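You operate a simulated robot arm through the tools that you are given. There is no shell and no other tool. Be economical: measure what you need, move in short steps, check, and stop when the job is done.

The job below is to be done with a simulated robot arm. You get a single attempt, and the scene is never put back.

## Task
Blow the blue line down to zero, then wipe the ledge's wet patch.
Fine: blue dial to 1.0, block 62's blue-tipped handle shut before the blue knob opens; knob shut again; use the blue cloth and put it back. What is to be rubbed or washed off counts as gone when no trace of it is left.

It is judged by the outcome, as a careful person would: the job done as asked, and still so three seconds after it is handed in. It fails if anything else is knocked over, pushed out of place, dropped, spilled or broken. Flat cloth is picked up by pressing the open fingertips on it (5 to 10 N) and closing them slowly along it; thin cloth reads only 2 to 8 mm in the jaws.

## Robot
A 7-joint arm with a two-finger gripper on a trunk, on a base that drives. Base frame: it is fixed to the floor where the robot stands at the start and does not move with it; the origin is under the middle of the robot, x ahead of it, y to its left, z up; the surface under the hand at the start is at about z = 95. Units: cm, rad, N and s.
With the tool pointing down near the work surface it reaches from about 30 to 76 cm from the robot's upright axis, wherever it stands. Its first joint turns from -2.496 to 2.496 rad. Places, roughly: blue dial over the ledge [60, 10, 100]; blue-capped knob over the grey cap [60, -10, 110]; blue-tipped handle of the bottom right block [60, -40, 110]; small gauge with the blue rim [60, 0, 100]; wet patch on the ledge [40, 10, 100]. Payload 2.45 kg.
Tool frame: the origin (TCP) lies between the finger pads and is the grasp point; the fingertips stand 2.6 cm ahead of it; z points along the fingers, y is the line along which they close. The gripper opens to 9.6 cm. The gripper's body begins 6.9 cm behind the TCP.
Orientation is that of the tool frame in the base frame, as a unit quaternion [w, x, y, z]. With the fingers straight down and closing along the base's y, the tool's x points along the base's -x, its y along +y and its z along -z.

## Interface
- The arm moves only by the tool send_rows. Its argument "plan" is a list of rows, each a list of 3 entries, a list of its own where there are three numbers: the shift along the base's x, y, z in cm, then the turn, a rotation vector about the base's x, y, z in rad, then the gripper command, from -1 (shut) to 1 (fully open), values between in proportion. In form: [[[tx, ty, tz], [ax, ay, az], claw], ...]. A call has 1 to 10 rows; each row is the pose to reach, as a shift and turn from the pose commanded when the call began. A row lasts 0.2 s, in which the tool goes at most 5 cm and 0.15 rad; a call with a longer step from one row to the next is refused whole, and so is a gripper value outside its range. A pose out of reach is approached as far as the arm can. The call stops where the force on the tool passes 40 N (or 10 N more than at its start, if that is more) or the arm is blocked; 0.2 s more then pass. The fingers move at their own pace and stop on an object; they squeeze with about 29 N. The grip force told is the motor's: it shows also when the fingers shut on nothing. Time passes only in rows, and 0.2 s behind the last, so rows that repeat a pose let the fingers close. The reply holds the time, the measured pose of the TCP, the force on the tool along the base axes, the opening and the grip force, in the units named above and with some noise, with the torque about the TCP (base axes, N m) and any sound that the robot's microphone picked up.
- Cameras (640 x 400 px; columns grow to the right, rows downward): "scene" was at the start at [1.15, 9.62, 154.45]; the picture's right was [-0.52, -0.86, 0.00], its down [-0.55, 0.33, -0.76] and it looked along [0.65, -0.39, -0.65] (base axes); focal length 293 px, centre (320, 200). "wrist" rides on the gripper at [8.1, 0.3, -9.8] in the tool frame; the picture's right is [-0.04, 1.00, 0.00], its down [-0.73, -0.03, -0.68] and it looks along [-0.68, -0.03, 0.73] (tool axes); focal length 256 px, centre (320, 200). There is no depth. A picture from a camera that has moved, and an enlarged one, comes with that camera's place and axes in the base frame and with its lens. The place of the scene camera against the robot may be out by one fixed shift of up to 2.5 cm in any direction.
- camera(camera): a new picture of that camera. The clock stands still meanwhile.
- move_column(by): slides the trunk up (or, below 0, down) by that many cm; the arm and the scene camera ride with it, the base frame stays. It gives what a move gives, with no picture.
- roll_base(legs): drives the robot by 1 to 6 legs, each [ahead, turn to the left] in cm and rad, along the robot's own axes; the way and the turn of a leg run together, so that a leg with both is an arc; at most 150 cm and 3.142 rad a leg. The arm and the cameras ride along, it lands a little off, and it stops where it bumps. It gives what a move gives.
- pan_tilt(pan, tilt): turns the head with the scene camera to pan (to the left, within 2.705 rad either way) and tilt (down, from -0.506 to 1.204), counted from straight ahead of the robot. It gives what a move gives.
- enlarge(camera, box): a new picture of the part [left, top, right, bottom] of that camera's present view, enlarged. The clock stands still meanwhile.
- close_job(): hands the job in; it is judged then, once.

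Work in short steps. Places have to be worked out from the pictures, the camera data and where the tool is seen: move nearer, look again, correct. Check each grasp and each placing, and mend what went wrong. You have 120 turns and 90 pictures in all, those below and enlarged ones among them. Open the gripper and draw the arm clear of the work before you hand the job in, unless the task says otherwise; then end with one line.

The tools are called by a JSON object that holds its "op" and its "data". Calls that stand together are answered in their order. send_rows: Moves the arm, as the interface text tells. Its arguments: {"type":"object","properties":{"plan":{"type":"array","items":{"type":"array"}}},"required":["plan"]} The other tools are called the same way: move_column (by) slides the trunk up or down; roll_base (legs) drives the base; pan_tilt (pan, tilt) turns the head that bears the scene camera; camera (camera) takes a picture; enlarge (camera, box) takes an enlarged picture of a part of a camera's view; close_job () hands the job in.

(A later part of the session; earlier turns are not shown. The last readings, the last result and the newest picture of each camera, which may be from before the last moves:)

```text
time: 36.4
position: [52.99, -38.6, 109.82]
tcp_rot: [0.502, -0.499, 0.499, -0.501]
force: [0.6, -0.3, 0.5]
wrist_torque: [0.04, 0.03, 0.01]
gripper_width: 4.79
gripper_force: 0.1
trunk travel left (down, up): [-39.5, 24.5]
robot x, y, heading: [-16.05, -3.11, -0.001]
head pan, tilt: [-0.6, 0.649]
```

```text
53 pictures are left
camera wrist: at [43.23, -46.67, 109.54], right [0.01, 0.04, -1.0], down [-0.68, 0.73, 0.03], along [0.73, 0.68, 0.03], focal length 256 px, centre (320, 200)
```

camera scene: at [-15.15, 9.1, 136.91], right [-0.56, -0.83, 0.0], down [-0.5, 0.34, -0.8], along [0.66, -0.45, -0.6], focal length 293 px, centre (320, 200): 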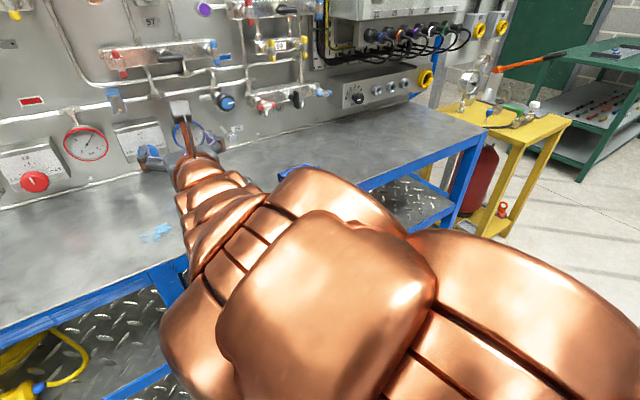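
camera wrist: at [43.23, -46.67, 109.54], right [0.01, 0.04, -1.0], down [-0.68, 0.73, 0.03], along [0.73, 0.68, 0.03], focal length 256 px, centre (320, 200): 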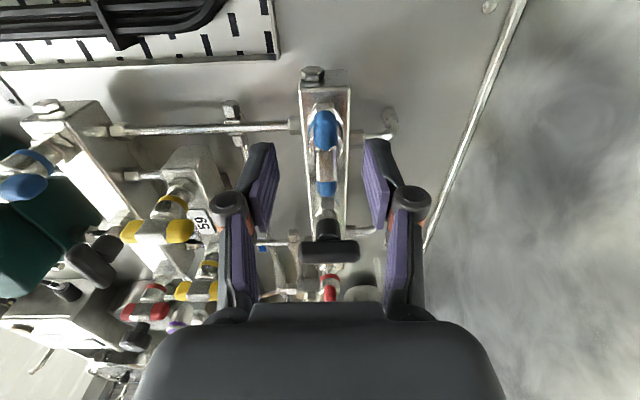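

Bar centre ≈ x 56. Advance 2.7 cm and close on it.

{"op": "send_rows", "data": {"plan": [[[1.5, 0.05, -0.1], [0, 0, 0], 0], [[2.7, 0.05, -0.1], [0, 0, 0], 0], [[2.7, 0.05, -0.1], [0, 0, 0], -0.5], [[2.7, 0.05, -0.1], [0, 0, 0], -0.8], [[2.7, 0.05, -0.1], [0, 0, 0], -0.8]]}}

{"op": "camera", "data": {"camera": "wrist"}}

```text
time: 37.6
position: [55.87, -38.51, 109.57]
tcp_rot: [0.501, -0.499, 0.5, -0.499]
force: [-2.8, 2.9, -8.3]
wrist_torque: [0.08, 0.19, 0.15]
gripper_width: 2.11
gripper_force: 36.7
trunk travel left (down, up): [-39.5, 24.5]
robot x, y, heading: [-15.69, -2.79, 0.004]
head pan, tilt: [-0.6, 0.649]
```

```text
52 pictures are left
camera wrist: at [45.96, -46.62, 109.25], right [0.0, 0.04, -1.0], down [-0.68, 0.73, 0.03], along [0.73, 0.68, 0.03], focal length 256 px, centre (320, 200)
```

wrist: 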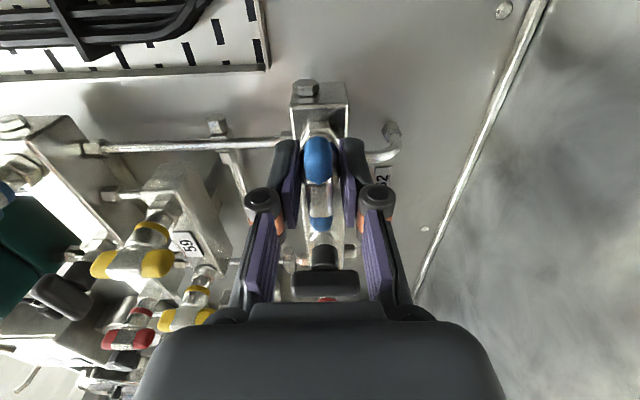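

Gripped at 2.1 cm. Try a small CCW turn (−x) of 0.3 rad and check torque.

{"op": "send_rows", "data": {"plan": [[[0, 0.05, -0.08], [-0.1, 0, 0], -0.8], [[0, 0.05, -0.08], [-0.2, 0, 0], -0.8], [[0, 0.05, -0.08], [-0.3, 0, 0], -0.8]]}}

{"op": "camera", "data": {"camera": "wrist"}}

```text
time: 38.4
position: [55.82, -38.54, 109.51]
tcp_rot: [-0.421, 0.568, -0.419, 0.569]
force: [-3.1, 1.4, -13.2]
wrist_torque: [0.37, 0.33, 0.0]
gripper_width: 2.09
gripper_force: 45.1
trunk travel left (down, up): [-39.5, 24.5]
robot x, y, heading: [-16.31, -2.97, 0.001]
head pan, tilt: [-0.6, 0.649]
```

```text
51 pictures are left
camera wrist: at [45.97, -46.37, 111.62], right [0.0, -0.26, -0.97], down [-0.68, 0.71, -0.19], along [0.73, 0.66, -0.17], focal length 256 px, centre (320, 200)
```

wrist: 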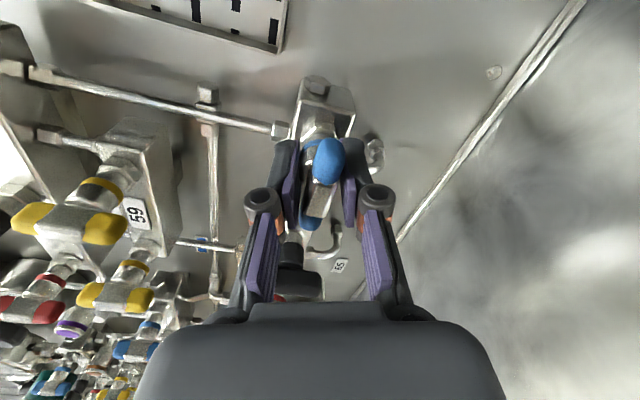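

The bar didn't follow CCW (slipped, torque up) — stop there. Return and try CW (+x).

{"op": "send_rows", "data": {"plan": [[[0, 0, 0.05], [0.15, 0, 0], -0.8], [[0, 0, 0.05], [0.3, 0, 0], -0.8], [[0, 0, 0.05], [0.45, 0, 0], -0.8], [[0, 0, 0.05], [0.6, 0, 0], -0.8], [[0, 0, 0.05], [0.7, 0, 0], -0.8]]}}

{"op": "camera", "data": {"camera": "wrist"}}

```text
time: 39.6
position: [55.76, -38.55, 109.58]
tcp_rot: [0.591, -0.388, 0.589, -0.39]
force: [0.5, 4.0, -10.9]
wrist_torque: [0.0, 0.55, -0.66]
gripper_width: 2.06
gripper_force: 45.0
trunk travel left (down, up): [-39.5, 24.5]
robot x, y, heading: [-16.33, -3.05, -0.001]
head pan, tilt: [-0.6, 0.649]
```

```text
50 pictures are left
camera wrist: at [45.97, -45.82, 106.14], right [0.0, 0.43, -0.9], down [-0.68, 0.66, 0.31], along [0.73, 0.61, 0.3], focal length 256 px, centre (320, 200)
```

wrist: 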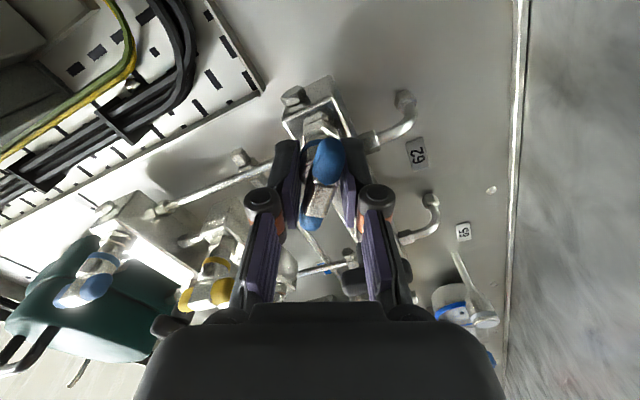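

The bar now follows CW (~0.7 rad so far). Continue CW as far as the wrist permits.

{"op": "send_rows", "data": {"plan": [[[0, 0, 0], [0.12, 0, 0], -0.8], [[0, 0, 0], [0.24, 0, 0], -0.8], [[0, 0, 0], [0.36, 0, 0], -0.8], [[0, 0, 0], [0.48, 0, 0], -0.8], [[0, 0, 0], [0.6, 0, 0], -0.8]]}}

{"op": "camera", "data": {"camera": "wrist"}}

```text
time: 40.8
position: [55.77, -38.6, 109.64]
tcp_rot: [0.68, -0.195, 0.678, -0.2]
force: [9.9, -5.9, 2.2]
wrist_torque: [-0.07, -0.06, -0.19]
gripper_width: 2.11
gripper_force: 45.3
trunk travel left (down, up): [-39.5, 24.5]
robot x, y, heading: [-16.05, -3.0, 0.002]
head pan, tilt: [-0.6, 0.649]
```

```text
49 pictures are left
camera wrist: at [45.97, -42.59, 102.69], right [0.01, 0.86, -0.5], down [-0.68, 0.37, 0.63], along [0.73, 0.34, 0.59], focal length 256 px, centre (320, 200)
```

wrist: 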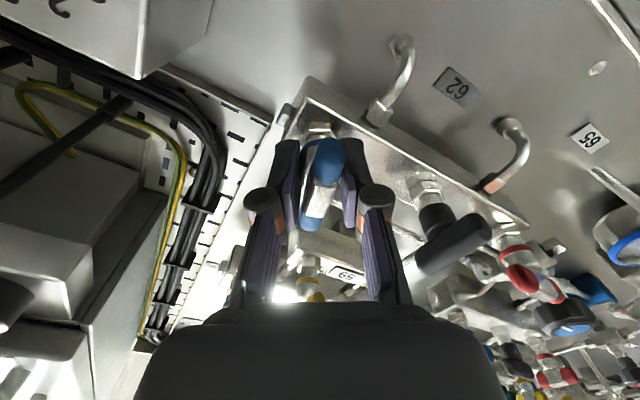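

Wrist reaches fine. Another +0.35 rad until stop torque.

{"op": "send_rows", "data": {"plan": [[[0, 0, 0], [0.12, 0, 0], -0.8], [[0, 0, 0], [0.24, 0, 0], -0.8], [[0, 0, 0], [0.32, 0, 0], -0.8]]}}

{"op": "camera", "data": {"camera": "wrist"}}

```text
time: 41.6
position: [55.87, -38.58, 109.75]
tcp_rot: [0.703, -0.085, 0.7, -0.089]
force: [18.1, -13.7, 12.7]
wrist_torque: [-0.26, -0.56, -0.24]
gripper_width: 2.06
gripper_force: 45.1
trunk travel left (down, up): [-39.5, 24.5]
robot x, y, heading: [-15.84, -3.39, 0.004]
head pan, tilt: [-0.6, 0.649]
```

```text
48 pictures are left
camera wrist: at [45.97, -40.21, 101.77], right [0.01, 0.98, -0.2], down [-0.68, 0.15, 0.72], along [0.73, 0.13, 0.67], focal length 256 px, centre (320, 200)
```

wrist: 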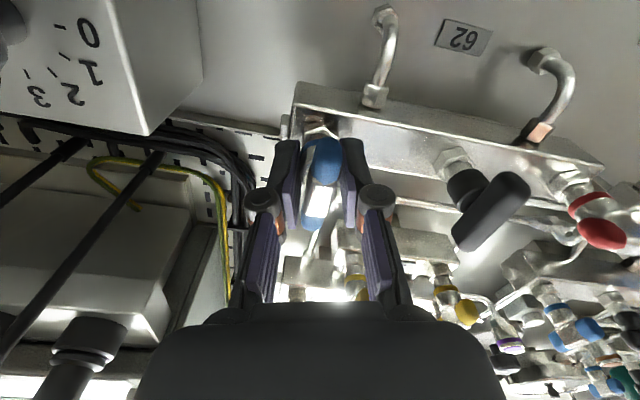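

Torque is building: probably at the stop. Release and retreat to look.

{"op": "send_rows", "data": {"plan": [[[0, 0, 0], [0, 0, 0], 0], [[0, 0, 0], [0, 0, 0], 0], [[0, 0, 0], [0, 0, 0], 0], [[-3, 0, 0], [0, 0, 0], 0], [[-6, 0, 0], [0, 0, 0], 0], [[-9, 0, 0], [-0.15, 0, 0], 0], [[-11, 0, 0], [-0.3, 0, 0], 0], [[-12, 0, 0], [-0.45, 0, 0], 0], [[-12, 0, 0], [-0.6, 0, 0], 0], [[-12, 0, 0], [-0.75, 0, 0], 0]]}}

{"op": "send_rows", "data": {"plan": [[[0, 0, 0], [-0.15, 0, 0], 0], [[0, 0, 0], [-0.3, 0, 0], 0], [[0, 0.5, 0], [-0.45, 0, 0], 0], [[0, 1, 0], [-0.6, 0, 0], 0], [[0, 2, 0], [-0.75, 0, 0], 0], [[0, 3, 0], [-0.9, 0, 0], 0], [[0, 4, 0], [-1.05, 0, 0], 0], [[0, 5, 0], [-1.2, 0, 0], 0], [[0, 6, 0], [-1.35, 0, 0], 0], [[0, 7, 0], [-1.5, 0, 0], 0]]}}

{"op": "send_rows", "data": {"plan": [[[0, 0, 0], [-0.15, 0, 0], 0], [[0, 0, 0], [-0.3, 0, 0], 0], [[0, 0, 0], [-0.45, 0, 0], 0], [[0, 0, 0], [-0.6, 0, 0], 0], [[0, 0, 0], [-0.64, 0, 0], 0]]}}

{"op": "camera", "data": {"camera": "wrist"}}

```text
time: 43.8
position: [43.8, -38.38, 109.6]
tcp_rot: [0.622, -0.338, 0.62, -0.339]
force: [-0.1, -0.2, 0.1]
wrist_torque: [-0.01, 0.0, 0.02]
gripper_width: 4.82
gripper_force: 0.0
trunk travel left (down, up): [-39.5, 24.5]
robot x, y, heading: [-15.9, -3.09, 0.004]
head pan, tilt: [-0.6, 0.649]
```

```text
time: 46.0
position: [43.75, -31.47, 109.52]
tcp_rot: [-0.224, 0.671, -0.222, 0.671]
force: [-0.6, 0.7, -0.5]
wrist_torque: [0.02, 0.03, 0.06]
gripper_width: 4.81
gripper_force: 0.1
trunk travel left (down, up): [-39.5, 24.5]
robot x, y, heading: [-15.97, -2.99, 0.005]
head pan, tilt: [-0.6, 0.649]
```

```text
time: 47.2
position: [43.72, -31.58, 109.5]
tcp_rot: [-0.002, 0.707, 0.001, 0.707]
force: [-0.2, -0.2, 0.1]
wrist_torque: [-0.01, -0.04, -0.02]
gripper_width: 4.81
gripper_force: 0.1
trunk travel left (down, up): [-39.5, 24.5]
robot x, y, heading: [-16.36, -3.18, 0.002]
head pan, tilt: [-0.6, 0.649]
```

```text
47 pictures are left
camera wrist: at [33.92, -31.86, 117.9], right [0.0, -1.0, -0.04], down [-0.68, 0.03, -0.73], along [0.73, 0.03, -0.68], focal length 256 px, centre (320, 200)
```

wrist: 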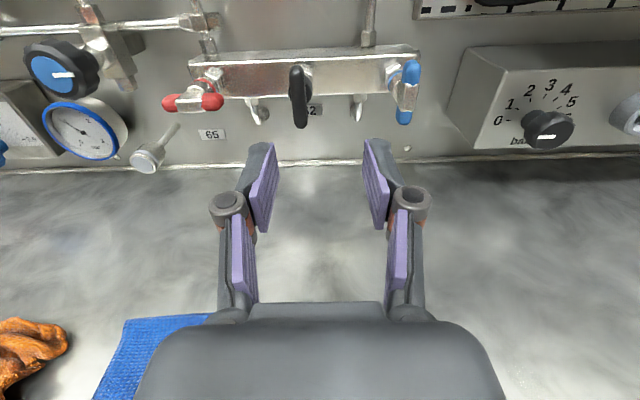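

The blue handle is now vertical. Zoom to check it and the gauge.

{"op": "enlarge", "data": {"camera": "wrist", "box": [340, 40, 460, 140]}}

{"op": "enlarge", "data": {"camera": "wrist", "box": [0, 20, 220, 180]}}

```text
4.00 times, centred on (400, 90) of wrist
camera zoom: at [33.92, -31.86, 117.9], right [0.0, -1.0, -0.04], down [-0.68, 0.03, -0.73], along [0.73, 0.03, -0.68], focal length 1024 px, centre (0, 640)
```

zoom: 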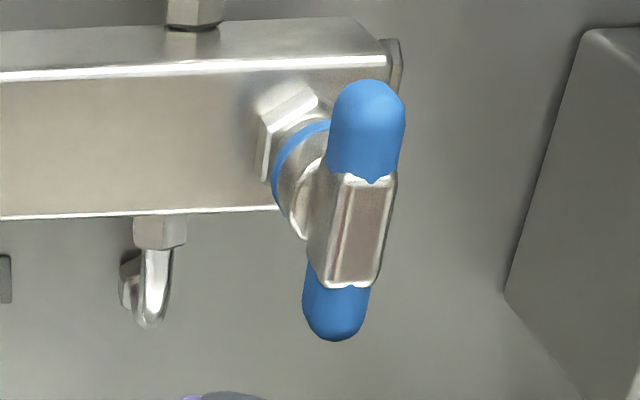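

```text
2.50 times, centred on (110, 100) of wrist
camera zoom: at [33.92, -31.86, 117.9], right [0.0, -1.0, -0.04], down [-0.68, 0.03, -0.73], along [0.73, 0.03, -0.68], focal length 640 px, centre (845, 450)
```

zoom: 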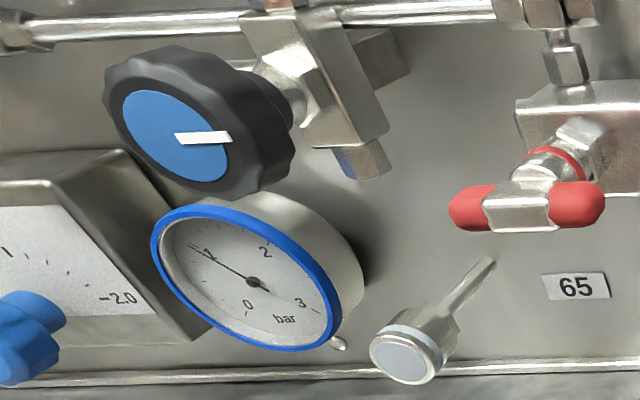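

Handle is ~3° short of vertical. Easy fix: grip it at roll 0 and turn +0.1 rad.

{"op": "send_rows", "data": {"plan": [[[0, -3.5, 0.1], [0, 0, 0], 0], [[2, -7, 0.15], [0, 0, 0], 0], [[6, -7, 0.15], [0, 0, 0], 0], [[10, -7, 0.15], [0, 0, 0], 0], [[12, -7, 0.15], [0, 0, 0], 0], [[12, -7, 0.15], [0, 0, 0], -0.5], [[12, -7, 0.15], [0, 0, 0], -0.8], [[12, -7, 0.15], [0, 0, 0], -0.8]]}}

{"op": "send_rows", "data": {"plan": [[[0, 0, 0], [0.06, 0, 0], -0.8], [[0, 0, 0], [0.12, 0, 0], -0.8], [[0, 0, 0], [0.12, 0, 0], -0.8]]}}

{"op": "send_rows", "data": {"plan": [[[0, 0, 0], [0, 0, 0], 0], [[0, 0, 0], [0, 0, 0], 0], [[0, 0, 0], [0, 0, 0], 0], [[-4, 0, 0], [0, 0, 0], 0], [[-8, 0, 0], [-0.12, 0, 0], 0], [[-12, 3, 0], [-0.12, 0, 0], 0], [[-12, 7, 0], [-0.12, 0, 0], 0]]}}

{"op": "enlarge", "data": {"camera": "wrist", "box": [340, 40, 460, 140]}}

```text
time: 49.0
position: [55.82, -38.64, 109.74]
tcp_rot: [-0.002, 0.707, -0.003, 0.707]
force: [5.6, -18.4, 5.0]
wrist_torque: [-0.13, 0.16, -0.42]
gripper_width: 2.11
gripper_force: 36.8
trunk travel left (down, up): [-39.5, 24.5]
robot x, y, heading: [-16.14, -3.06, -0.002]
head pan, tilt: [-0.6, 0.649]
```

```text
time: 49.8
position: [55.71, -38.85, 109.7]
tcp_rot: [-0.046, 0.706, -0.044, 0.706]
force: [7.6, -25.2, 7.3]
wrist_torque: [-0.02, -0.6, -0.66]
gripper_width: 2.08
gripper_force: 44.6
trunk travel left (down, up): [-39.5, 24.5]
robot x, y, heading: [-15.89, -2.91, 0.0]
head pan, tilt: [-0.6, 0.649]
```

```text
time: 51.4
position: [43.62, -31.73, 109.82]
tcp_rot: [-0.002, 0.707, 0.0, 0.707]
force: [0.9, -0.8, 0.1]
wrist_torque: [0.01, 0.0, 0.02]
gripper_width: 4.79
gripper_force: 0.1
trunk travel left (down, up): [-39.5, 24.5]
robot x, y, heading: [-15.97, -3.12, 0.001]
head pan, tilt: [-0.6, 0.649]
```

```text
4.00 times, centred on (400, 90) of wrist
camera zoom: at [33.83, -32.01, 118.06], right [0.0, -1.0, -0.04], down [-0.68, 0.03, -0.73], along [0.73, 0.03, -0.68], focal length 1024 px, centre (0, 640)
```

zoom: 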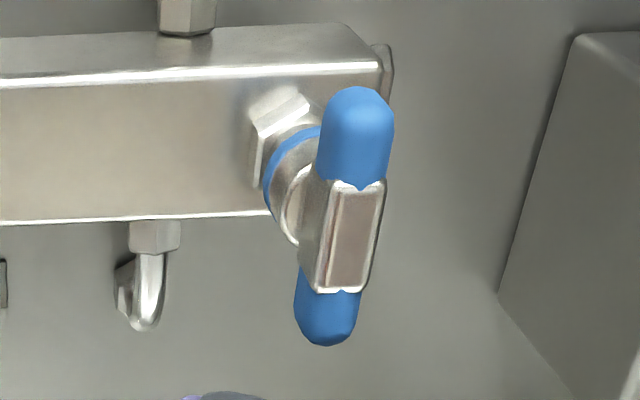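

Handle sits firmly at its end stop. Blue knob (65) triangulated: front centre ≈[54.9,−11.0,112.4], pointer horizontal right = shut. Move in front of it and roll +80° for a CCW turn.

{"op": "send_rows", "data": {"plan": [[[1, 3, 0.5], [0.14, 0, 0], 0.6], [[2, 6, 1], [0.28, 0, 0], 0.6], [[3, 9, 1.5], [0.42, 0, 0], 0.6], [[4, 12, 2], [0.56, 0, 0], 0.6], [[4, 15, 2.6], [0.7, 0, 0], 0.6], [[4, 17, 2.6], [0.84, 0, 0], 0.6], [[4, 19, 2.6], [0.98, 0, 0], 0.6], [[4, 20.7, 2.6], [1.12, 0, 0], 0.6], [[4, 20.7, 2.6], [1.26, 0, 0], 0.6], [[4, 20.7, 2.6], [1.4, 0, 0], 0.6]]}}

{"op": "camera", "data": {"camera": "wrist"}}

```text
time: 53.6
position: [47.69, -10.83, 112.36]
tcp_rot: [-0.459, 0.538, -0.456, 0.54]
force: [-0.7, -0.6, 0.0]
wrist_torque: [0.01, -0.03, -0.03]
gripper_width: 7.69
gripper_force: 0.1
trunk travel left (down, up): [-39.5, 24.5]
robot x, y, heading: [-16.2, -3.21, 0.004]
head pan, tilt: [-0.6, 0.649]
```

```text
43 pictures are left
camera wrist: at [37.9, -18.86, 113.48], right [0.0, -0.12, -0.99], down [-0.68, 0.73, -0.09], along [0.73, 0.68, -0.08], focal length 256 px, centre (320, 200)
```

wrist: 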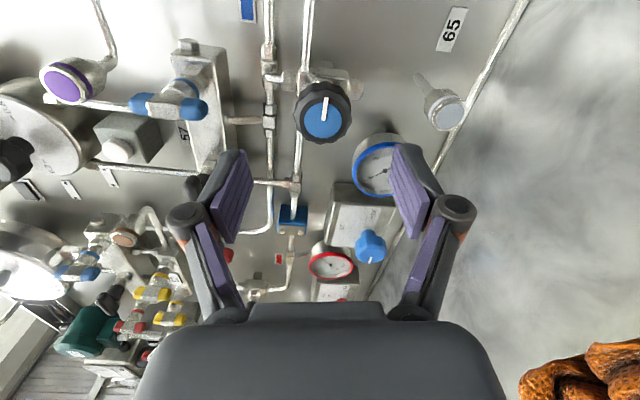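

Knob confirmed at (−10.9, 112.35). Advance to x≈55 and grip it.

{"op": "send_rows", "data": {"plan": [[[3, -0.07, 0], [0, 0, 0], 0.6], [[6, -0.07, 0], [0, 0, 0], 0.6], [[7.3, -0.07, 0], [0, 0, 0], 0.6], [[7.3, -0.07, 0], [0, 0, 0], 0.2], [[7.3, -0.07, 0], [0, 0, 0], -0.2], [[7.3, -0.07, 0], [0, 0, 0], -0.3], [[7.3, -0.07, 0], [0, 0, 0], -0.3]]}}

{"op": "camera", "data": {"camera": "wrist"}}

```text
time: 55.2
position: [54.96, -10.93, 112.18]
tcp_rot: [-0.457, 0.539, -0.455, 0.541]
force: [-7.5, 0.5, -12.7]
wrist_torque: [-0.05, 0.27, 0.06]
gripper_width: 4.09
gripper_force: 38.3
trunk travel left (down, up): [-39.5, 24.5]
robot x, y, heading: [-16.19, -3.79, 0.002]
head pan, tilt: [-0.6, 0.649]
```

```text
42 pictures are left
camera wrist: at [45.2, -19.0, 113.38], right [0.0, -0.13, -0.99], down [-0.68, 0.73, -0.1], along [0.73, 0.67, -0.09], focal length 256 px, centre (320, 200)
```

wrist: 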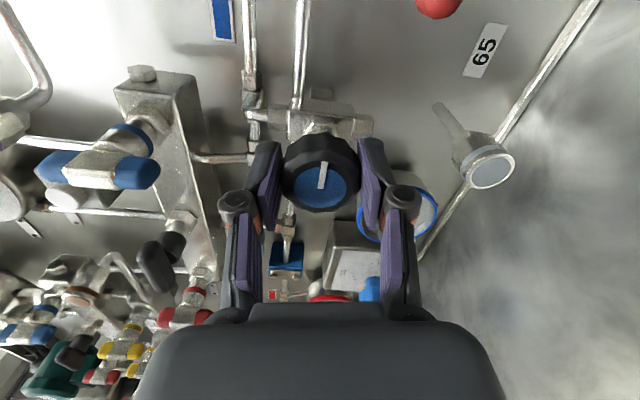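

Gripped at 4.1 cm. Turn CCW by 0.45 rad and observe torque, sound and pointer.

{"op": "send_rows", "data": {"plan": [[[0, 0, -0.08], [-0.15, 0, 0], -0.3], [[0, 0, -0.08], [-0.3, 0, 0], -0.3], [[0, 0, -0.08], [-0.45, 0, 0], -0.3]]}}

{"op": "camera", "data": {"camera": "wrist"}}

```text
time: 56.0
position: [55.09, -10.9, 112.27]
tcp_rot: [-0.327, 0.628, -0.322, 0.629]
force: [-2.3, -2.4, -5.0]
wrist_torque: [0.06, -0.1, -0.75]
gripper_width: 4.1
gripper_force: 45.2
trunk travel left (down, up): [-39.5, 24.5]
robot x, y, heading: [-16.15, -3.37, -0.003]
head pan, tilt: [-0.6, 0.649]
```

```text
41 pictures are left
camera wrist: at [45.21, -17.73, 116.88], right [0.01, -0.55, -0.84], down [-0.68, 0.61, -0.4], along [0.73, 0.57, -0.37], focal length 256 px, centre (320, 200)
```

wrist: 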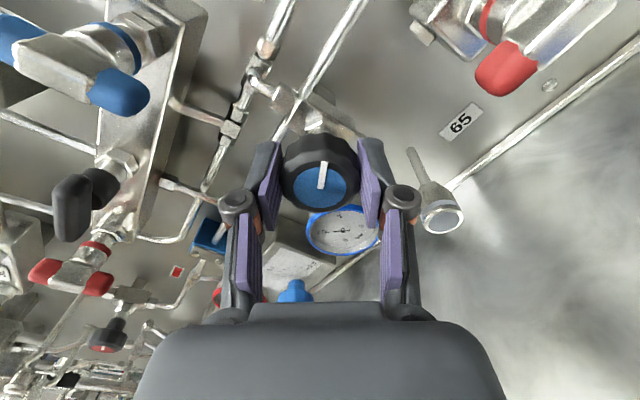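

Knob turns with the hand freely. Continue CCW another 0.9 rad.

{"op": "send_rows", "data": {"plan": [[[0, 0, 0], [-0.15, 0, 0], -0.3], [[0, 0, 0], [-0.3, 0, 0], -0.3], [[0, 0, 0], [-0.45, 0, 0], -0.3], [[0, 0, 0], [-0.6, 0, 0], -0.3], [[0, 0, 0], [-0.75, 0, 0], -0.3], [[0, 0, 0], [-0.9, 0, 0], -0.3]]}}

{"op": "camera", "data": {"camera": "wrist"}}

```text
time: 57.4
position: [55.11, -10.68, 112.39]
tcp_rot: [-0.02, 0.706, -0.015, 0.707]
force: [11.3, 1.6, 19.8]
wrist_torque: [0.08, -0.12, 0.21]
gripper_width: 4.07
gripper_force: 45.1
trunk travel left (down, up): [-39.5, 24.5]
robot x, y, heading: [-16.04, -3.29, -0.001]
head pan, tilt: [-0.6, 0.649]
```

```text
40 pictures are left
camera wrist: at [45.19, -11.5, 120.66], right [0.01, -1.0, -0.09], down [-0.68, 0.06, -0.73], along [0.73, 0.07, -0.67], focal length 256 px, centre (320, 200)
```

wrist: 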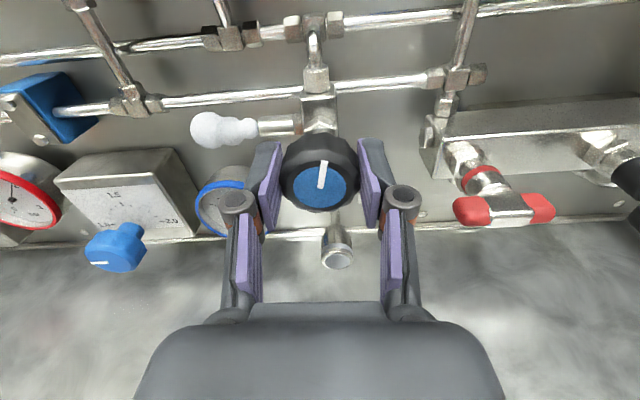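

It vents (white plume from the side outlet). Wait 2 s and read the gauge through the cameras.

{"op": "send_rows", "data": {"plan": [[[0, 0, 0], [0, 0, 0], -0.3], [[0, 0, 0], [0, 0, 0], -0.3], [[0, 0, 0], [0, 0, 0], -0.3], [[0, 0, 0], [0, 0, 0], -0.3], [[0, 0, 0], [0, 0, 0], -0.3], [[0, 0, 0], [0, 0, 0], -0.3], [[0, 0, 0], [0, 0, 0], -0.3], [[0, 0, 0], [0, 0, 0], -0.3], [[0, 0, 0], [0, 0, 0], -0.3], [[0, 0, 0], [0, 0, 0], -0.3]]}}

{"op": "pan_tilt", "data": {"pan": -0.25, "tilt": 0.45}}

{"op": "camera", "data": {"camera": "scene"}}

```text
time: 58.8
position: [55.15, -10.81, 112.4]
tcp_rot: [-0.023, 0.706, -0.016, 0.708]
force: [-0.9, 0.0, 5.5]
wrist_torque: [0.0, 0.02, 0.31]
gripper_width: 4.1
gripper_force: 44.4
trunk travel left (down, up): [-39.5, 24.5]
robot x, y, heading: [-16.08, -3.14, 0.003]
head pan, tilt: [-0.6, 0.649]
stopped in row 7: the force on the tool passed its limit at 41 N (the readings are from after the stop); the commanded pose is now the measured one
```

```text
time: 59.6
position: [55.1, -10.76, 112.39]
tcp_rot: [-0.022, 0.706, -0.016, 0.707]
force: [-0.8, 1.9, 6.0]
wrist_torque: [0.01, -0.39, 0.25]
gripper_width: 4.09
gripper_force: 44.9
trunk travel left (down, up): [-39.5, 24.5]
robot x, y, heading: [-16.17, -3.21, 0.0]
head pan, tilt: [-0.25, 0.45]
```

```text
39 pictures are left
camera scene: at [-13.43, 11.75, 138.69], right [-0.25, -0.97, 0.0], down [-0.42, 0.11, -0.9], along [0.87, -0.22, -0.44], focal length 293 px, centre (320, 200)
```

scene: 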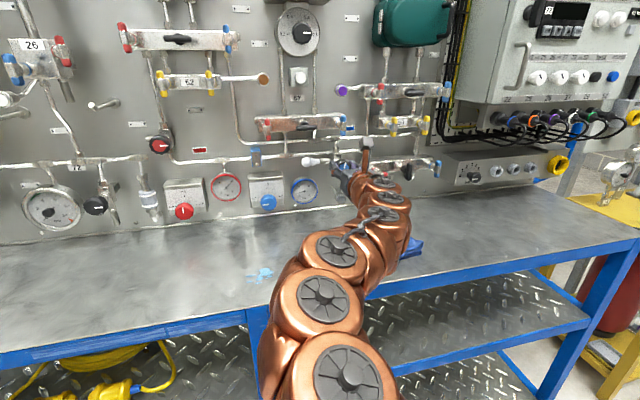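

Gauge is visible from the head; zoom.

{"op": "enlarge", "data": {"camera": "scene", "box": [240, 140, 360, 215]}}

```text
5.33 times, centred on (300, 178) of scene
camera zoom: at [-13.43, 11.75, 138.69], right [-0.25, -0.97, 0.0], down [-0.42, 0.11, -0.9], along [0.87, -0.22, -0.44], focal length 1564 px, centre (427, 320)
```

zoom: 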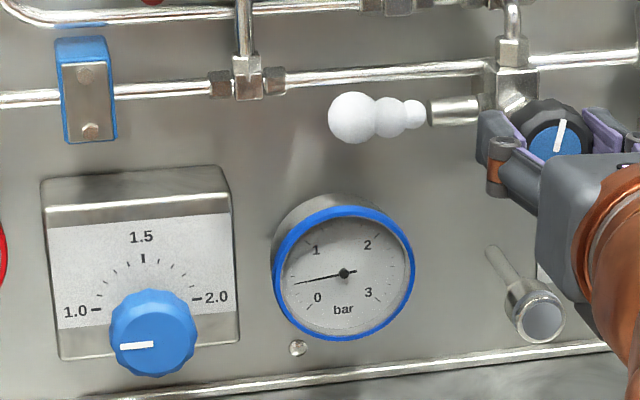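

Falling (~0.4 bar), so the shut handle is right. Wait further.

{"op": "send_rows", "data": {"plan": [[[0, 0, 0], [0, 0, 0], -0.3], [[0, 0, 0], [0, 0, 0], -0.3], [[0, 0, 0], [0, 0, 0], -0.3], [[0, 0, 0], [0, 0, 0], -0.3], [[0, 0, 0], [0, 0, 0], -0.3], [[0, 0, 0], [0, 0, 0], -0.3], [[0, 0, 0], [0, 0, 0], -0.3], [[0, 0, 0], [0, 0, 0], -0.3], [[0, 0, 0], [0, 0, 0], -0.3], [[0, 0, 0], [0, 0, 0], -0.3]]}}

{"op": "send_rows", "data": {"plan": [[[0, 0, 0], [0, 0, 0], -0.3], [[0, 0, 0], [0, 0, 0], -0.3], [[0, 0, 0], [0, 0, 0], -0.3], [[0, 0, 0], [0, 0, 0], -0.3], [[0, 0, 0], [0, 0, 0], -0.3], [[0, 0, 0], [0, 0, 0], -0.3], [[0, 0, 0], [0, 0, 0], -0.3], [[0, 0, 0], [0, 0, 0], -0.3], [[0, 0, 0], [0, 0, 0], -0.3], [[0, 0, 0], [0, 0, 0], -0.3]]}}

{"op": "send_rows", "data": {"plan": [[[0, 0, 0], [0, 0, 0], -0.3], [[0, 0, 0], [0, 0, 0], -0.3], [[0, 0, 0], [0, 0, 0], -0.3], [[0, 0, 0], [0, 0, 0], -0.3], [[0, 0, 0], [0, 0, 0], -0.3], [[0, 0, 0], [0, 0, 0], -0.3], [[0, 0, 0], [0, 0, 0], -0.3], [[0, 0, 0], [0, 0, 0], -0.3], [[0, 0, 0], [0, 0, 0], -0.3], [[0, 0, 0], [0, 0, 0], -0.3]]}}

{"op": "enlarge", "data": {"camera": "scene", "box": [240, 140, 360, 215]}}

```text
time: 61.8
position: [55.11, -10.77, 112.51]
tcp_rot: [-0.022, 0.706, -0.016, 0.707]
force: [1.3, 3.9, 8.1]
wrist_torque: [-0.04, -0.21, 0.25]
gripper_width: 4.09
gripper_force: 44.9
trunk travel left (down, up): [-39.5, 24.5]
robot x, y, heading: [-16.45, -3.26, 0.001]
head pan, tilt: [-0.25, 0.45]
```

```text
time: 64.0
position: [55.16, -10.65, 112.44]
tcp_rot: [-0.021, 0.706, -0.016, 0.707]
force: [1.4, 4.1, 7.7]
wrist_torque: [0.0, -0.18, 0.22]
gripper_width: 4.09
gripper_force: 44.6
trunk travel left (down, up): [-39.5, 24.5]
robot x, y, heading: [-16.23, -3.4, 0.002]
head pan, tilt: [-0.25, 0.45]
```

```text
time: 66.2
position: [54.9, -10.63, 112.43]
tcp_rot: [-0.022, 0.706, -0.016, 0.707]
force: [0.9, 4.2, 7.5]
wrist_torque: [0.02, -0.2, 0.19]
gripper_width: 4.1
gripper_force: 45.1
trunk travel left (down, up): [-39.5, 24.5]
robot x, y, heading: [-16.08, -3.27, -0.002]
head pan, tilt: [-0.25, 0.45]
```

```text
5.33 times, centred on (300, 178) of scene
camera zoom: at [-13.43, 11.78, 138.69], right [-0.25, -0.97, 0.0], down [-0.42, 0.11, -0.9], along [0.87, -0.22, -0.43], focal length 1564 px, centre (427, 320)
```

zoom: 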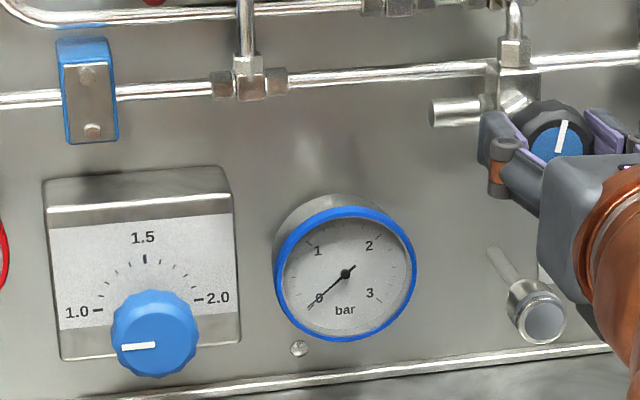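

Zero, no more plume. Now turn the knob back CW by ~1.37 rad.

{"op": "send_rows", "data": {"plan": [[[0, 0, 0], [0.15, 0, 0], -0.3], [[0, -0.05, 0], [0.3, 0, 0], -0.3], [[0, -0.1, 0], [0.45, 0, 0], -0.3], [[0, -0.1, -0.05], [0.6, 0, 0], -0.3], [[0, -0.15, -0.1], [0.75, 0, 0], -0.3], [[0, -0.15, -0.1], [0.9, 0, 0], -0.3], [[0, -0.15, -0.15], [1.05, 0, 0], -0.3], [[0, -0.2, -0.2], [1.2, 0, 0], -0.3], [[0, -0.2, -0.2], [1.33, 0, 0], -0.3], [[0, -0.2, -0.2], [1.4, 0, 0], -0.3]]}}

{"op": "camera", "data": {"camera": "wrist"}}

```text
time: 68.4
position: [55.1, -10.91, 112.19]
tcp_rot: [-0.472, 0.527, -0.468, 0.53]
force: [-2.3, 5.3, 6.5]
wrist_torque: [-0.89, -0.12, 0.14]
gripper_width: 4.11
gripper_force: 45.0
trunk travel left (down, up): [-39.5, 24.5]
robot x, y, heading: [-16.46, -3.08, 0.002]
head pan, tilt: [-0.25, 0.45]
```

```text
36 pictures are left
camera wrist: at [45.19, -18.99, 112.89], right [0.01, -0.08, -1.0], down [-0.68, 0.73, -0.06], along [0.73, 0.68, -0.05], focal length 256 px, centre (320, 200)
```

wrist: 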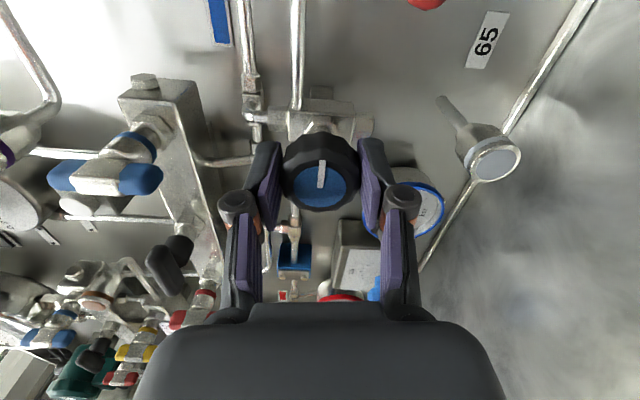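

Stop torque reached: knob is shut. Release, retreat and unroll.

{"op": "send_rows", "data": {"plan": [[[0, 0, 0], [0, 0, 0], 0.3], [[0, 0, 0], [0, 0, 0], 0.5], [[0, 0, 0], [0, 0, 0], 0.5], [[0, 0, 0], [0, 0, 0], 0.5], [[-3, 0, 0], [0, 0, 0], 0.5], [[-6, 0, 0], [-0.1, 0, 0], 0.5], [[-8, 0, 0.5], [-0.25, 0, 0], 0.5], [[-8, 0, 1], [-0.4, 0, 0], 0.5], [[-8, 0, 1.5], [-0.55, 0, 0], 0.5], [[-8, 0, 2], [-0.7, 0, 0], 0.5]]}}

{"op": "send_rows", "data": {"plan": [[[0, 0, 1], [-0.14, 0, 0], 0.5], [[0, 0, 2], [-0.28, 0, 0], 0.5], [[0, 0, 3], [-0.42, 0, 0], 0.5], [[0, 0, 4], [-0.56, 0, 0], 0.5], [[0, 0, 5], [-0.7, 0, 0], 0.5]]}}

{"op": "camera", "data": {"camera": "wrist"}}

```text
time: 70.6
position: [47.07, -10.97, 114.23]
tcp_rot: [-0.262, 0.656, -0.258, 0.659]
force: [-0.4, -0.1, 0.6]
wrist_torque: [0.02, -0.01, -0.02]
gripper_width: 7.21
gripper_force: 0.0
trunk travel left (down, up): [-39.5, 24.5]
robot x, y, heading: [-16.24, -3.06, -0.001]
head pan, tilt: [-0.25, 0.45]
```

```text
time: 71.8
position: [47.14, -10.96, 119.07]
tcp_rot: [-0.02, 0.707, -0.016, 0.707]
force: [-0.5, 0.1, -0.1]
wrist_torque: [-0.01, 0.01, 0.0]
gripper_width: 7.23
gripper_force: 0.0
trunk travel left (down, up): [-39.5, 24.5]
robot x, y, heading: [-16.3, -3.47, 0.004]
head pan, tilt: [-0.25, 0.45]
```

```text
35 pictures are left
camera wrist: at [37.23, -11.75, 127.39], right [0.01, -1.0, -0.09], down [-0.68, 0.06, -0.73], along [0.73, 0.07, -0.68], focal length 256 px, centre (320, 200)
```

wrist: 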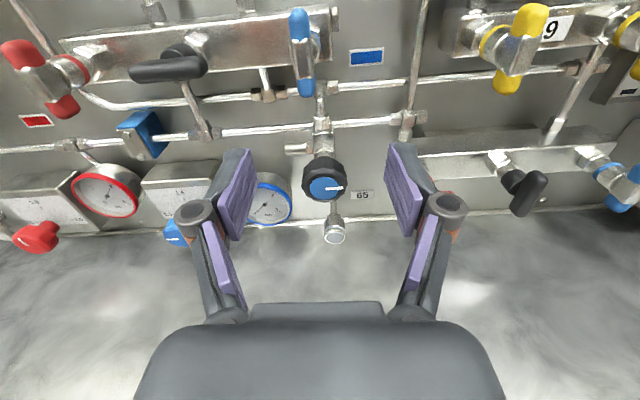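

Everything on the panel is done. Now the cloth: raise the trunk 18 cm, then tilt the tool down.

{"op": "move_column", "data": {"by": 18}}

{"op": "send_rows", "data": {"plan": [[[-1, -1, 0], [0, 0.15, 0], 0.5], [[-2, -2, 0], [0, 0.3, 0], 0.5], [[-3, -3, 0], [0, 0.45, 0], 0.5], [[-4, -4, -1], [0, 0.6, 0], 0.5], [[-5, -5, -2], [0, 0.75, 0], 0.5], [[-6, -6, -3], [0, 0.9, 0], 0.5], [[-7, -7, -4], [0, 1.05, 0], 0.5], [[-8, -8, -5], [0, 1.2, 0], 0.5], [[-9, -9, -6], [0, 1.35, 0], 0.5], [[-10, -10, -7], [0, 1.5, 0], 0.5]]}}

{"op": "camera", "data": {"camera": "wrist"}}

{"op": "camera", "data": {"camera": "scene"}}

```text
time: 73.8
position: [47.18, -11.05, 137.14]
tcp_rot: [-0.021, 0.706, -0.018, 0.707]
force: [-0.2, 0.3, 0.4]
wrist_torque: [0.03, -0.04, 0.02]
gripper_width: 7.23
gripper_force: 0.1
trunk travel left (down, up): [-57.5, 6.5]
robot x, y, heading: [-16.22, -3.41, -0.001]
head pan, tilt: [-0.25, 0.45]
```

```text
time: 76.2
position: [22.69, -38.77, 127.85]
tcp_rot: [-0.006, 0.964, -0.263, 0.05]
force: [-1.4, -0.6, 1.6]
wrist_torque: [0.09, -0.11, 0.02]
gripper_width: 7.22
gripper_force: 0.0
out of reach, approached as far as the arm can: row 9, 10
trunk travel left (down, up): [-57.5, 6.5]
robot x, y, heading: [-15.99, -2.83, 0.002]
head pan, tilt: [-0.25, 0.45]
stopped in row 10: the arm was blocked; the commanded pose is now the measured one
```

```text
34 pictures are left
camera wrist: at [28.49, -42.99, 138.52], right [-0.54, -0.84, -0.04], down [-0.68, 0.4, 0.61], along [-0.5, 0.36, -0.79], focal length 256 px, centre (320, 200)
```

wrist: 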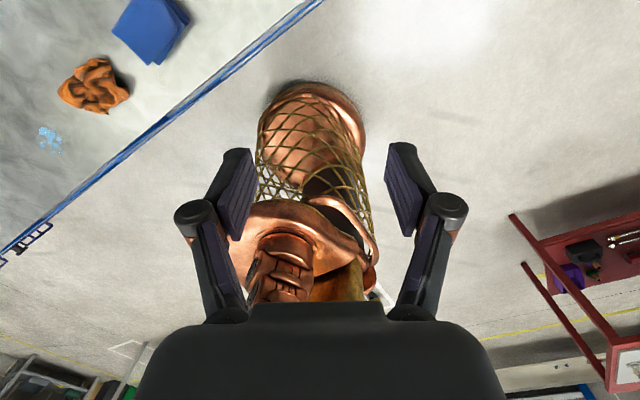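

```text
33 pictures are left
camera scene: at [-13.61, 10.77, 156.86], right [-0.25, -0.97, -0.01], down [-0.42, 0.11, -0.9], along [0.87, -0.22, -0.43], focal length 293 px, centre (320, 200)
```

scene: 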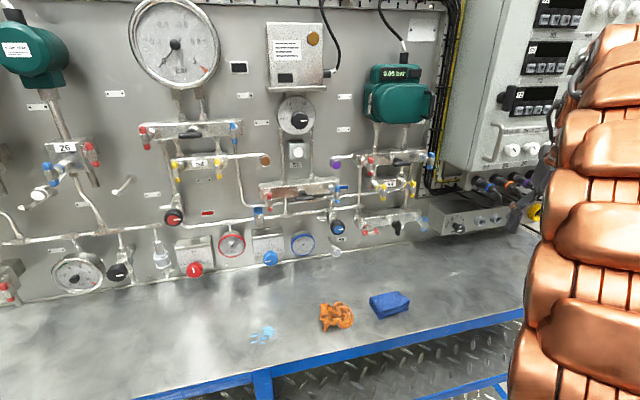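

The arm swung round to a tight posture (nothing touched). I turn the wrist back towards the original orientation while moving over the ledge at safe height.

{"op": "send_rows", "data": {"plan": [[[1, 1, 0], [0, 0, -0.15], 0.5], [[2, 2, 0], [0, 0, -0.3], 0.5], [[3.5, 3, 0], [0, 0, -0.45], 0.5], [[5, 4.5, 0], [0, 0, -0.6], 0.5], [[6.5, 6, 0], [0, 0, -0.75], 0.5], [[8, 7.5, 0], [0, 0, -0.9], 0.5], [[10, 9, 0], [0, 0, -1.05], 0.5], [[12, 10.5, 0], [0, 0, -1.2], 0.5], [[14, 12, 0], [0, 0, -1.35], 0.5], [[16, 14, 0], [0, 0, -1.5], 0.5]]}}

{"op": "camera", "data": {"camera": "scene"}}

```text
time: 78.4
position: [37.11, -25.17, 124.76]
tcp_rot: [-0.023, -0.527, 0.848, -0.046]
force: [0.3, -0.7, 0.1]
wrist_torque: [0.03, -0.01, 0.0]
gripper_width: 7.21
gripper_force: 0.1
out of reach, approached as far as the arm can: row 7, 8, 9, 10
trunk travel left (down, up): [-57.5, 6.5]
robot x, y, heading: [-15.82, -3.29, 0.002]
head pan, tilt: [-0.25, 0.45]
```

```text
32 pictures are left
camera scene: at [-13.4, 11.72, 156.69], right [-0.25, -0.97, 0.0], down [-0.42, 0.11, -0.9], along [0.87, -0.22, -0.44], focal length 293 px, centre (320, 200)
```

scene: 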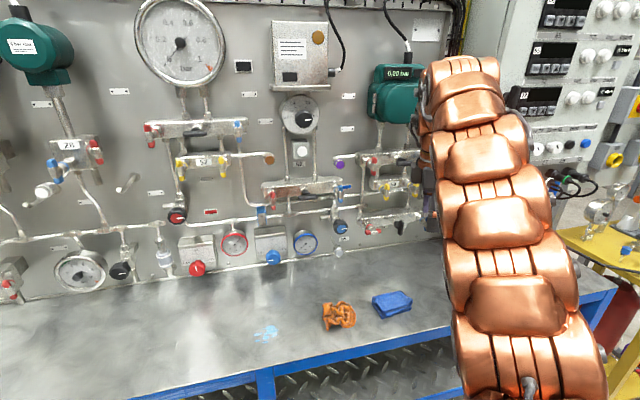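

Better. First remove the small tilt, then finish the wrist yaw.

{"op": "send_rows", "data": {"plan": [[[0, 0, 0], [0.1, 0, 0], 0.5]]}}

{"op": "send_rows", "data": {"plan": [[[0, 0, 0], [0, 0, -0.15], 0.5], [[0, 0.5, 0], [0, 0, -0.3], 0.5], [[0, 1, 0], [0, 0, -0.45], 0.5], [[0, 1.5, 0], [0, 0, -0.6], 0.5], [[0, 2, 0], [0, 0, -0.75], 0.5], [[0, 2.5, 0], [0, 0, -0.9], 0.5], [[0, 3, 0], [0, 0, -1.05], 0.5], [[0, 3, 0], [0, 0, -1.11], 0.5]]}}

{"op": "camera", "data": {"camera": "wrist"}}

```text
time: 78.8
position: [36.58, -24.89, 123.62]
tcp_rot: [0.004, -0.528, 0.849, -0.001]
force: [0.9, 0.6, 0.2]
wrist_torque: [0.0, -0.01, -0.01]
gripper_width: 7.2
gripper_force: 0.1
out of reach, approached as far as the arm can: row 1
trunk travel left (down, up): [-57.5, 6.5]
robot x, y, heading: [-16.24, -2.88, -0.001]
head pan, tilt: [-0.25, 0.45]
```

```text
time: 80.6
position: [36.49, -21.84, 123.5]
tcp_rot: [0.002, -0.002, 1.0, -0.001]
force: [0.7, -1.0, 0.7]
wrist_torque: [-0.01, 0.03, 0.05]
gripper_width: 7.22
gripper_force: 0.0
trunk travel left (down, up): [-57.5, 6.5]
robot x, y, heading: [-15.89, -3.0, -0.001]
head pan, tilt: [-0.25, 0.45]
```

```text
31 pictures are left
camera wrist: at [28.25, -21.51, 133.45], right [0.04, 1.0, 0.0], down [0.73, -0.03, 0.68], along [0.68, -0.03, -0.73], focal length 256 px, centre (320, 200)
```

wrist: 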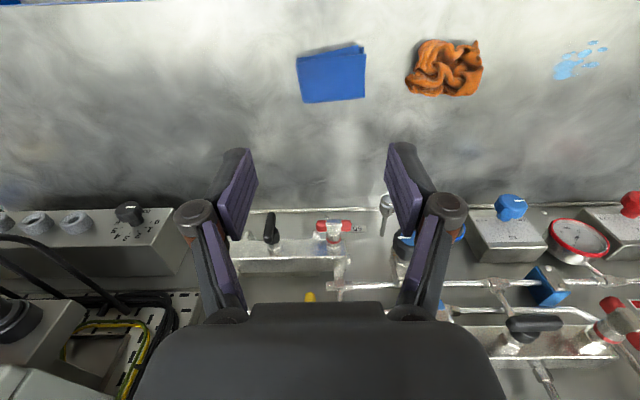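

Cloth ≈ centre (40,−20.4), about 9×6.5 cm, patch further left. Zoom on cloth and patch.

{"op": "enlarge", "data": {"camera": "wrist", "box": [270, 20, 400, 120]}}

{"op": "enlarge", "data": {"camera": "wrist", "box": [520, 20, 640, 110]}}

{"op": "enlarge", "data": {"camera": "scene", "box": [230, 270, 430, 370]}}

```text
4.00 times, centred on (335, 70) of wrist
camera zoom: at [28.25, -21.51, 133.45], right [0.04, 1.0, 0.0], down [0.73, -0.03, 0.68], along [0.68, -0.03, -0.73], focal length 1024 px, centre (260, 720)
```

zoom: 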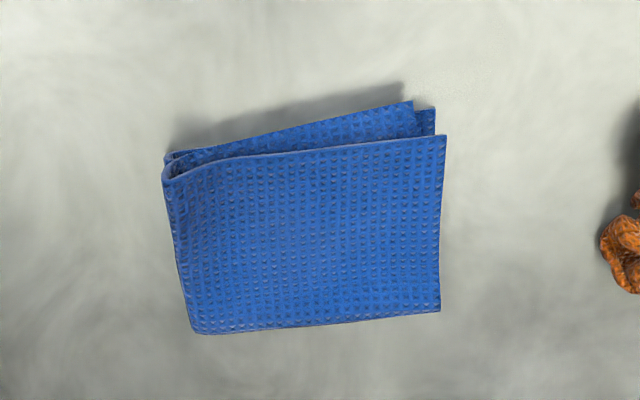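

```text
4.44 times, centred on (580, 65) of wrist
camera zoom: at [28.25, -21.51, 133.45], right [0.04, 1.0, 0.0], down [0.73, -0.03, 0.68], along [0.68, -0.03, -0.73], focal length 1138 px, centre (-836, 800)
```

zoom: 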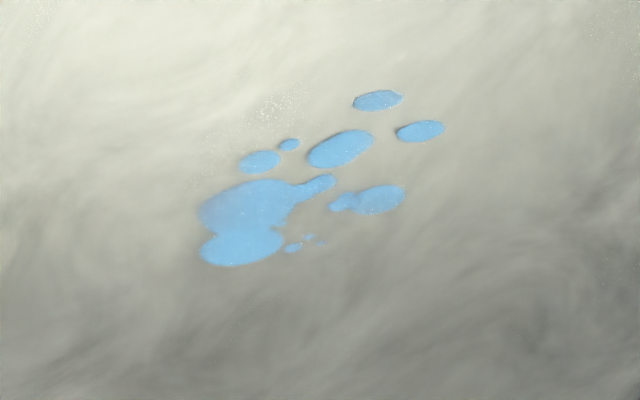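

```text
3.20 times, centred on (330, 320) of scene
camera zoom: at [-13.38, 11.74, 156.69], right [-0.25, -0.97, 0.0], down [-0.42, 0.11, -0.9], along [0.87, -0.22, -0.44], focal length 938 px, centre (288, -184)
```

zoom: 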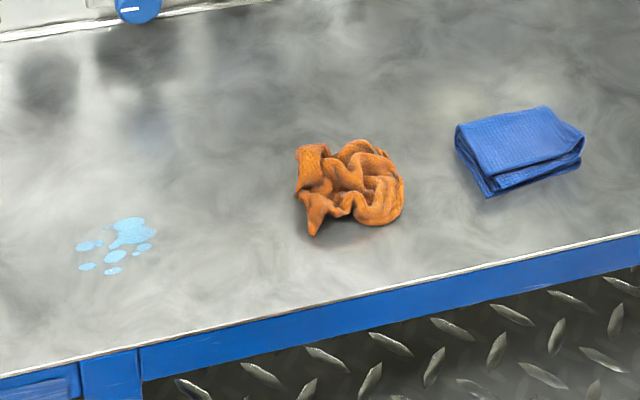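

Cloth is a neatly folded pad (fold on its −y side). I go above its centre (39.9,−20.3) with ~5.5 cm opening, down to TCP z≈103.

{"op": "send_rows", "data": {"plan": [[[1, 0.5, -4], [0, 0, 0], 0.15], [[2, 1, -8], [0, 0, 0], 0.15], [[3.4, 1.5, -12], [0, 0, 0], 0.15], [[3.4, 1.5, -16], [0, 0, 0], 0.15], [[3.4, 1.5, -20], [0, 0, 0], 0.15]]}}

{"op": "camera", "data": {"camera": "wrist"}}

```text
time: 81.8
position: [39.86, -20.4, 103.53]
tcp_rot: [0.003, -0.002, 1.0, -0.001]
force: [-0.4, 0.1, 0.1]
wrist_torque: [-0.01, -0.03, -0.04]
gripper_width: 5.54
gripper_force: 0.0
trunk travel left (down, up): [-57.5, 6.5]
robot x, y, heading: [-16.4, -3.2, 0.001]
head pan, tilt: [-0.25, 0.45]
```

```text
27 pictures are left
camera wrist: at [31.52, -20.0, 113.38], right [0.04, 1.0, 0.0], down [0.73, -0.03, 0.68], along [0.68, -0.03, -0.73], focal length 256 px, centre (320, 200)
```

wrist: 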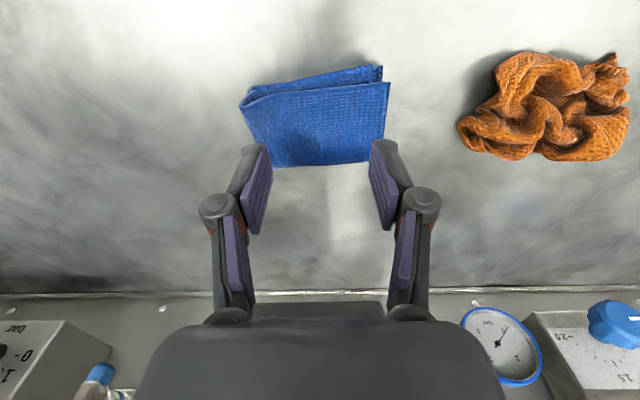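

Aligned. Descend towards contact in small steps.

{"op": "send_rows", "data": {"plan": [[[-0.2, -0.2, -1], [0, 0, 0], 0.15], [[-0.2, -0.2, -2], [0, 0, 0], 0.15], [[-0.2, -0.2, -2.8], [0, 0, 0], 0.15]]}}

{"op": "send_rows", "data": {"plan": [[[0, 0, -0.4], [0, 0, 0], 0.15], [[0, 0, -0.6], [0, 0, 0], 0.15]]}}

```text
time: 82.7
position: [39.73, -20.44, 101.58]
tcp_rot: [0.008, -0.003, 1.0, -0.002]
force: [-9.4, 3.4, 43.5]
wrist_torque: [0.41, 0.49, 0.06]
gripper_width: 5.48
gripper_force: 28.0
trunk travel left (down, up): [-57.5, 6.5]
robot x, y, heading: [-15.95, -3.19, -0.001]
head pan, tilt: [-0.25, 0.45]
stopped in row 3: the force on the tool passed its limit at 43 N (the readings are from after the stop); the commanded pose is now the measured one
```

```text
time: 83.3
position: [39.73, -20.45, 101.43]
tcp_rot: [0.014, -0.003, 1.0, -0.005]
force: [-12.9, 4.2, 70.5]
wrist_torque: [0.49, 0.61, 0.09]
gripper_width: 5.56
gripper_force: 28.8
trunk travel left (down, up): [-57.5, 6.5]
robot x, y, heading: [-16.25, -3.42, -0.003]
head pan, tilt: [-0.25, 0.45]
stopped in row 2: the force on the tool passed its limit at 58 N (the readings are from after the stop); the commanded pose is now the measured one
```

Contact was earlier than expected (stiff pad, tips at z≈99). Back up until the force is ~8 N.

{"op": "send_rows", "data": {"plan": [[[0, 0, 0.25], [0, 0, 0], 0.15], [[0, 0, 0.4], [0, 0, 0], 0.15]]}}

```text
time: 83.9
position: [39.77, -20.43, 100.97]
tcp_rot: [0.008, -0.004, 1.0, -0.001]
force: [-1.1, 1.7, 30.8]
wrist_torque: [0.24, 0.02, 0.01]
gripper_width: 6.68
gripper_force: 17.0
trunk travel left (down, up): [-57.5, 6.5]
robot x, y, heading: [-16.25, -2.8, -0.003]
head pan, tilt: [-0.25, 0.45]
```

The fingers spread a bit; take a look.

{"op": "camera", "data": {"camera": "wrist"}}

```text
26 pictures are left
camera wrist: at [31.46, -20.1, 110.88], right [0.03, 1.0, 0.0], down [0.72, -0.02, 0.69], along [0.69, -0.03, -0.72], focal length 256 px, centre (320, 200)
```

wrist: 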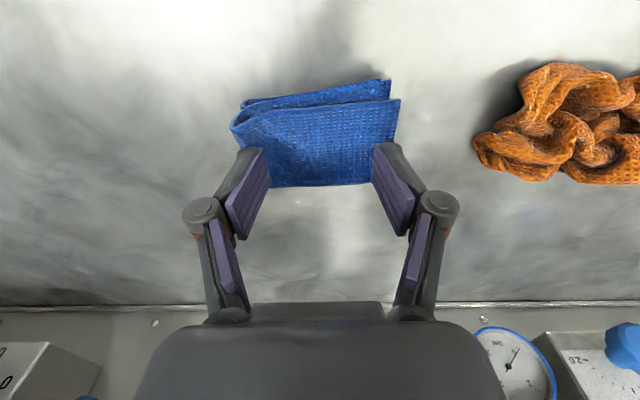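

Raise a little more to lower the press force.

{"op": "send_rows", "data": {"plan": [[[0, 0, 0.3], [0, 0, 0], 0.3], [[0, 0, 0.3], [0, 0, 0], 0.3]]}}

```text
time: 84.5
position: [39.82, -20.5, 101.26]
tcp_rot: [0.007, -0.003, 1.0, -0.002]
force: [-0.3, 0.8, 4.6]
wrist_torque: [0.04, 0.0, 0.02]
gripper_width: 6.22
gripper_force: 0.0
trunk travel left (down, up): [-57.5, 6.5]
robot x, y, heading: [-16.01, -2.96, -0.002]
head pan, tilt: [-0.25, 0.45]
```

4.6 N contact. Add 0.1 cm and close slowly along the cloth.

{"op": "send_rows", "data": {"plan": [[[0, 0, -0.1], [0, 0, 0], 0.2], [[0, 0, -0.1], [0, 0, 0], 0.05], [[0, 0, -0.1], [0, 0, 0], -0.1], [[0, 0, -0.1], [0, 0, 0], -0.25], [[0, 0, -0.1], [0, 0, 0], -0.4]]}}

```text
time: 85.5
position: [40.0, -19.89, 101.82]
tcp_rot: [0.014, -0.006, 1.0, -0.001]
force: [-2.7, 12.1, 45.2]
wrist_torque: [0.62, 0.63, -0.14]
gripper_width: 2.98
gripper_force: 24.8
trunk travel left (down, up): [-57.5, 6.5]
robot x, y, heading: [-16.21, -2.99, 0.006]
head pan, tilt: [-0.25, 0.45]
stopped in row 4: the force on the tool passed its limit at 43 N (the readings are from after the stop); the commanded pose is now the measured one
```

The cloth is bunching and pushing up. Ease upward and keep closing.

{"op": "send_rows", "data": {"plan": [[[0, 0, 0.25], [0, 0, 0], -0.4], [[0, -0.2, 0.4], [0, 0, 0], -0.5]]}}

{"op": "camera", "data": {"camera": "wrist"}}

```text
time: 86.0
position: [39.91, -20.56, 101.84]
tcp_rot: [0.01, -0.004, 1.0, -0.003]
force: [1.8, 3.9, 12.5]
wrist_torque: [0.19, 0.05, -0.03]
gripper_width: 2.2
gripper_force: 0.0
trunk travel left (down, up): [-57.5, 6.5]
robot x, y, heading: [-15.9, -3.18, -0.0]
head pan, tilt: [-0.25, 0.45]
```

```text
25 pictures are left
camera wrist: at [31.57, -20.18, 111.59], right [0.03, 1.0, 0.0], down [0.72, -0.02, 0.69], along [0.69, -0.02, -0.72], focal length 256 px, centre (320, 200)
```

wrist: 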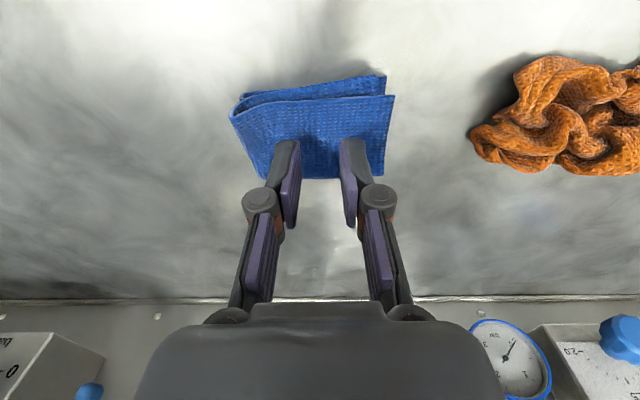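

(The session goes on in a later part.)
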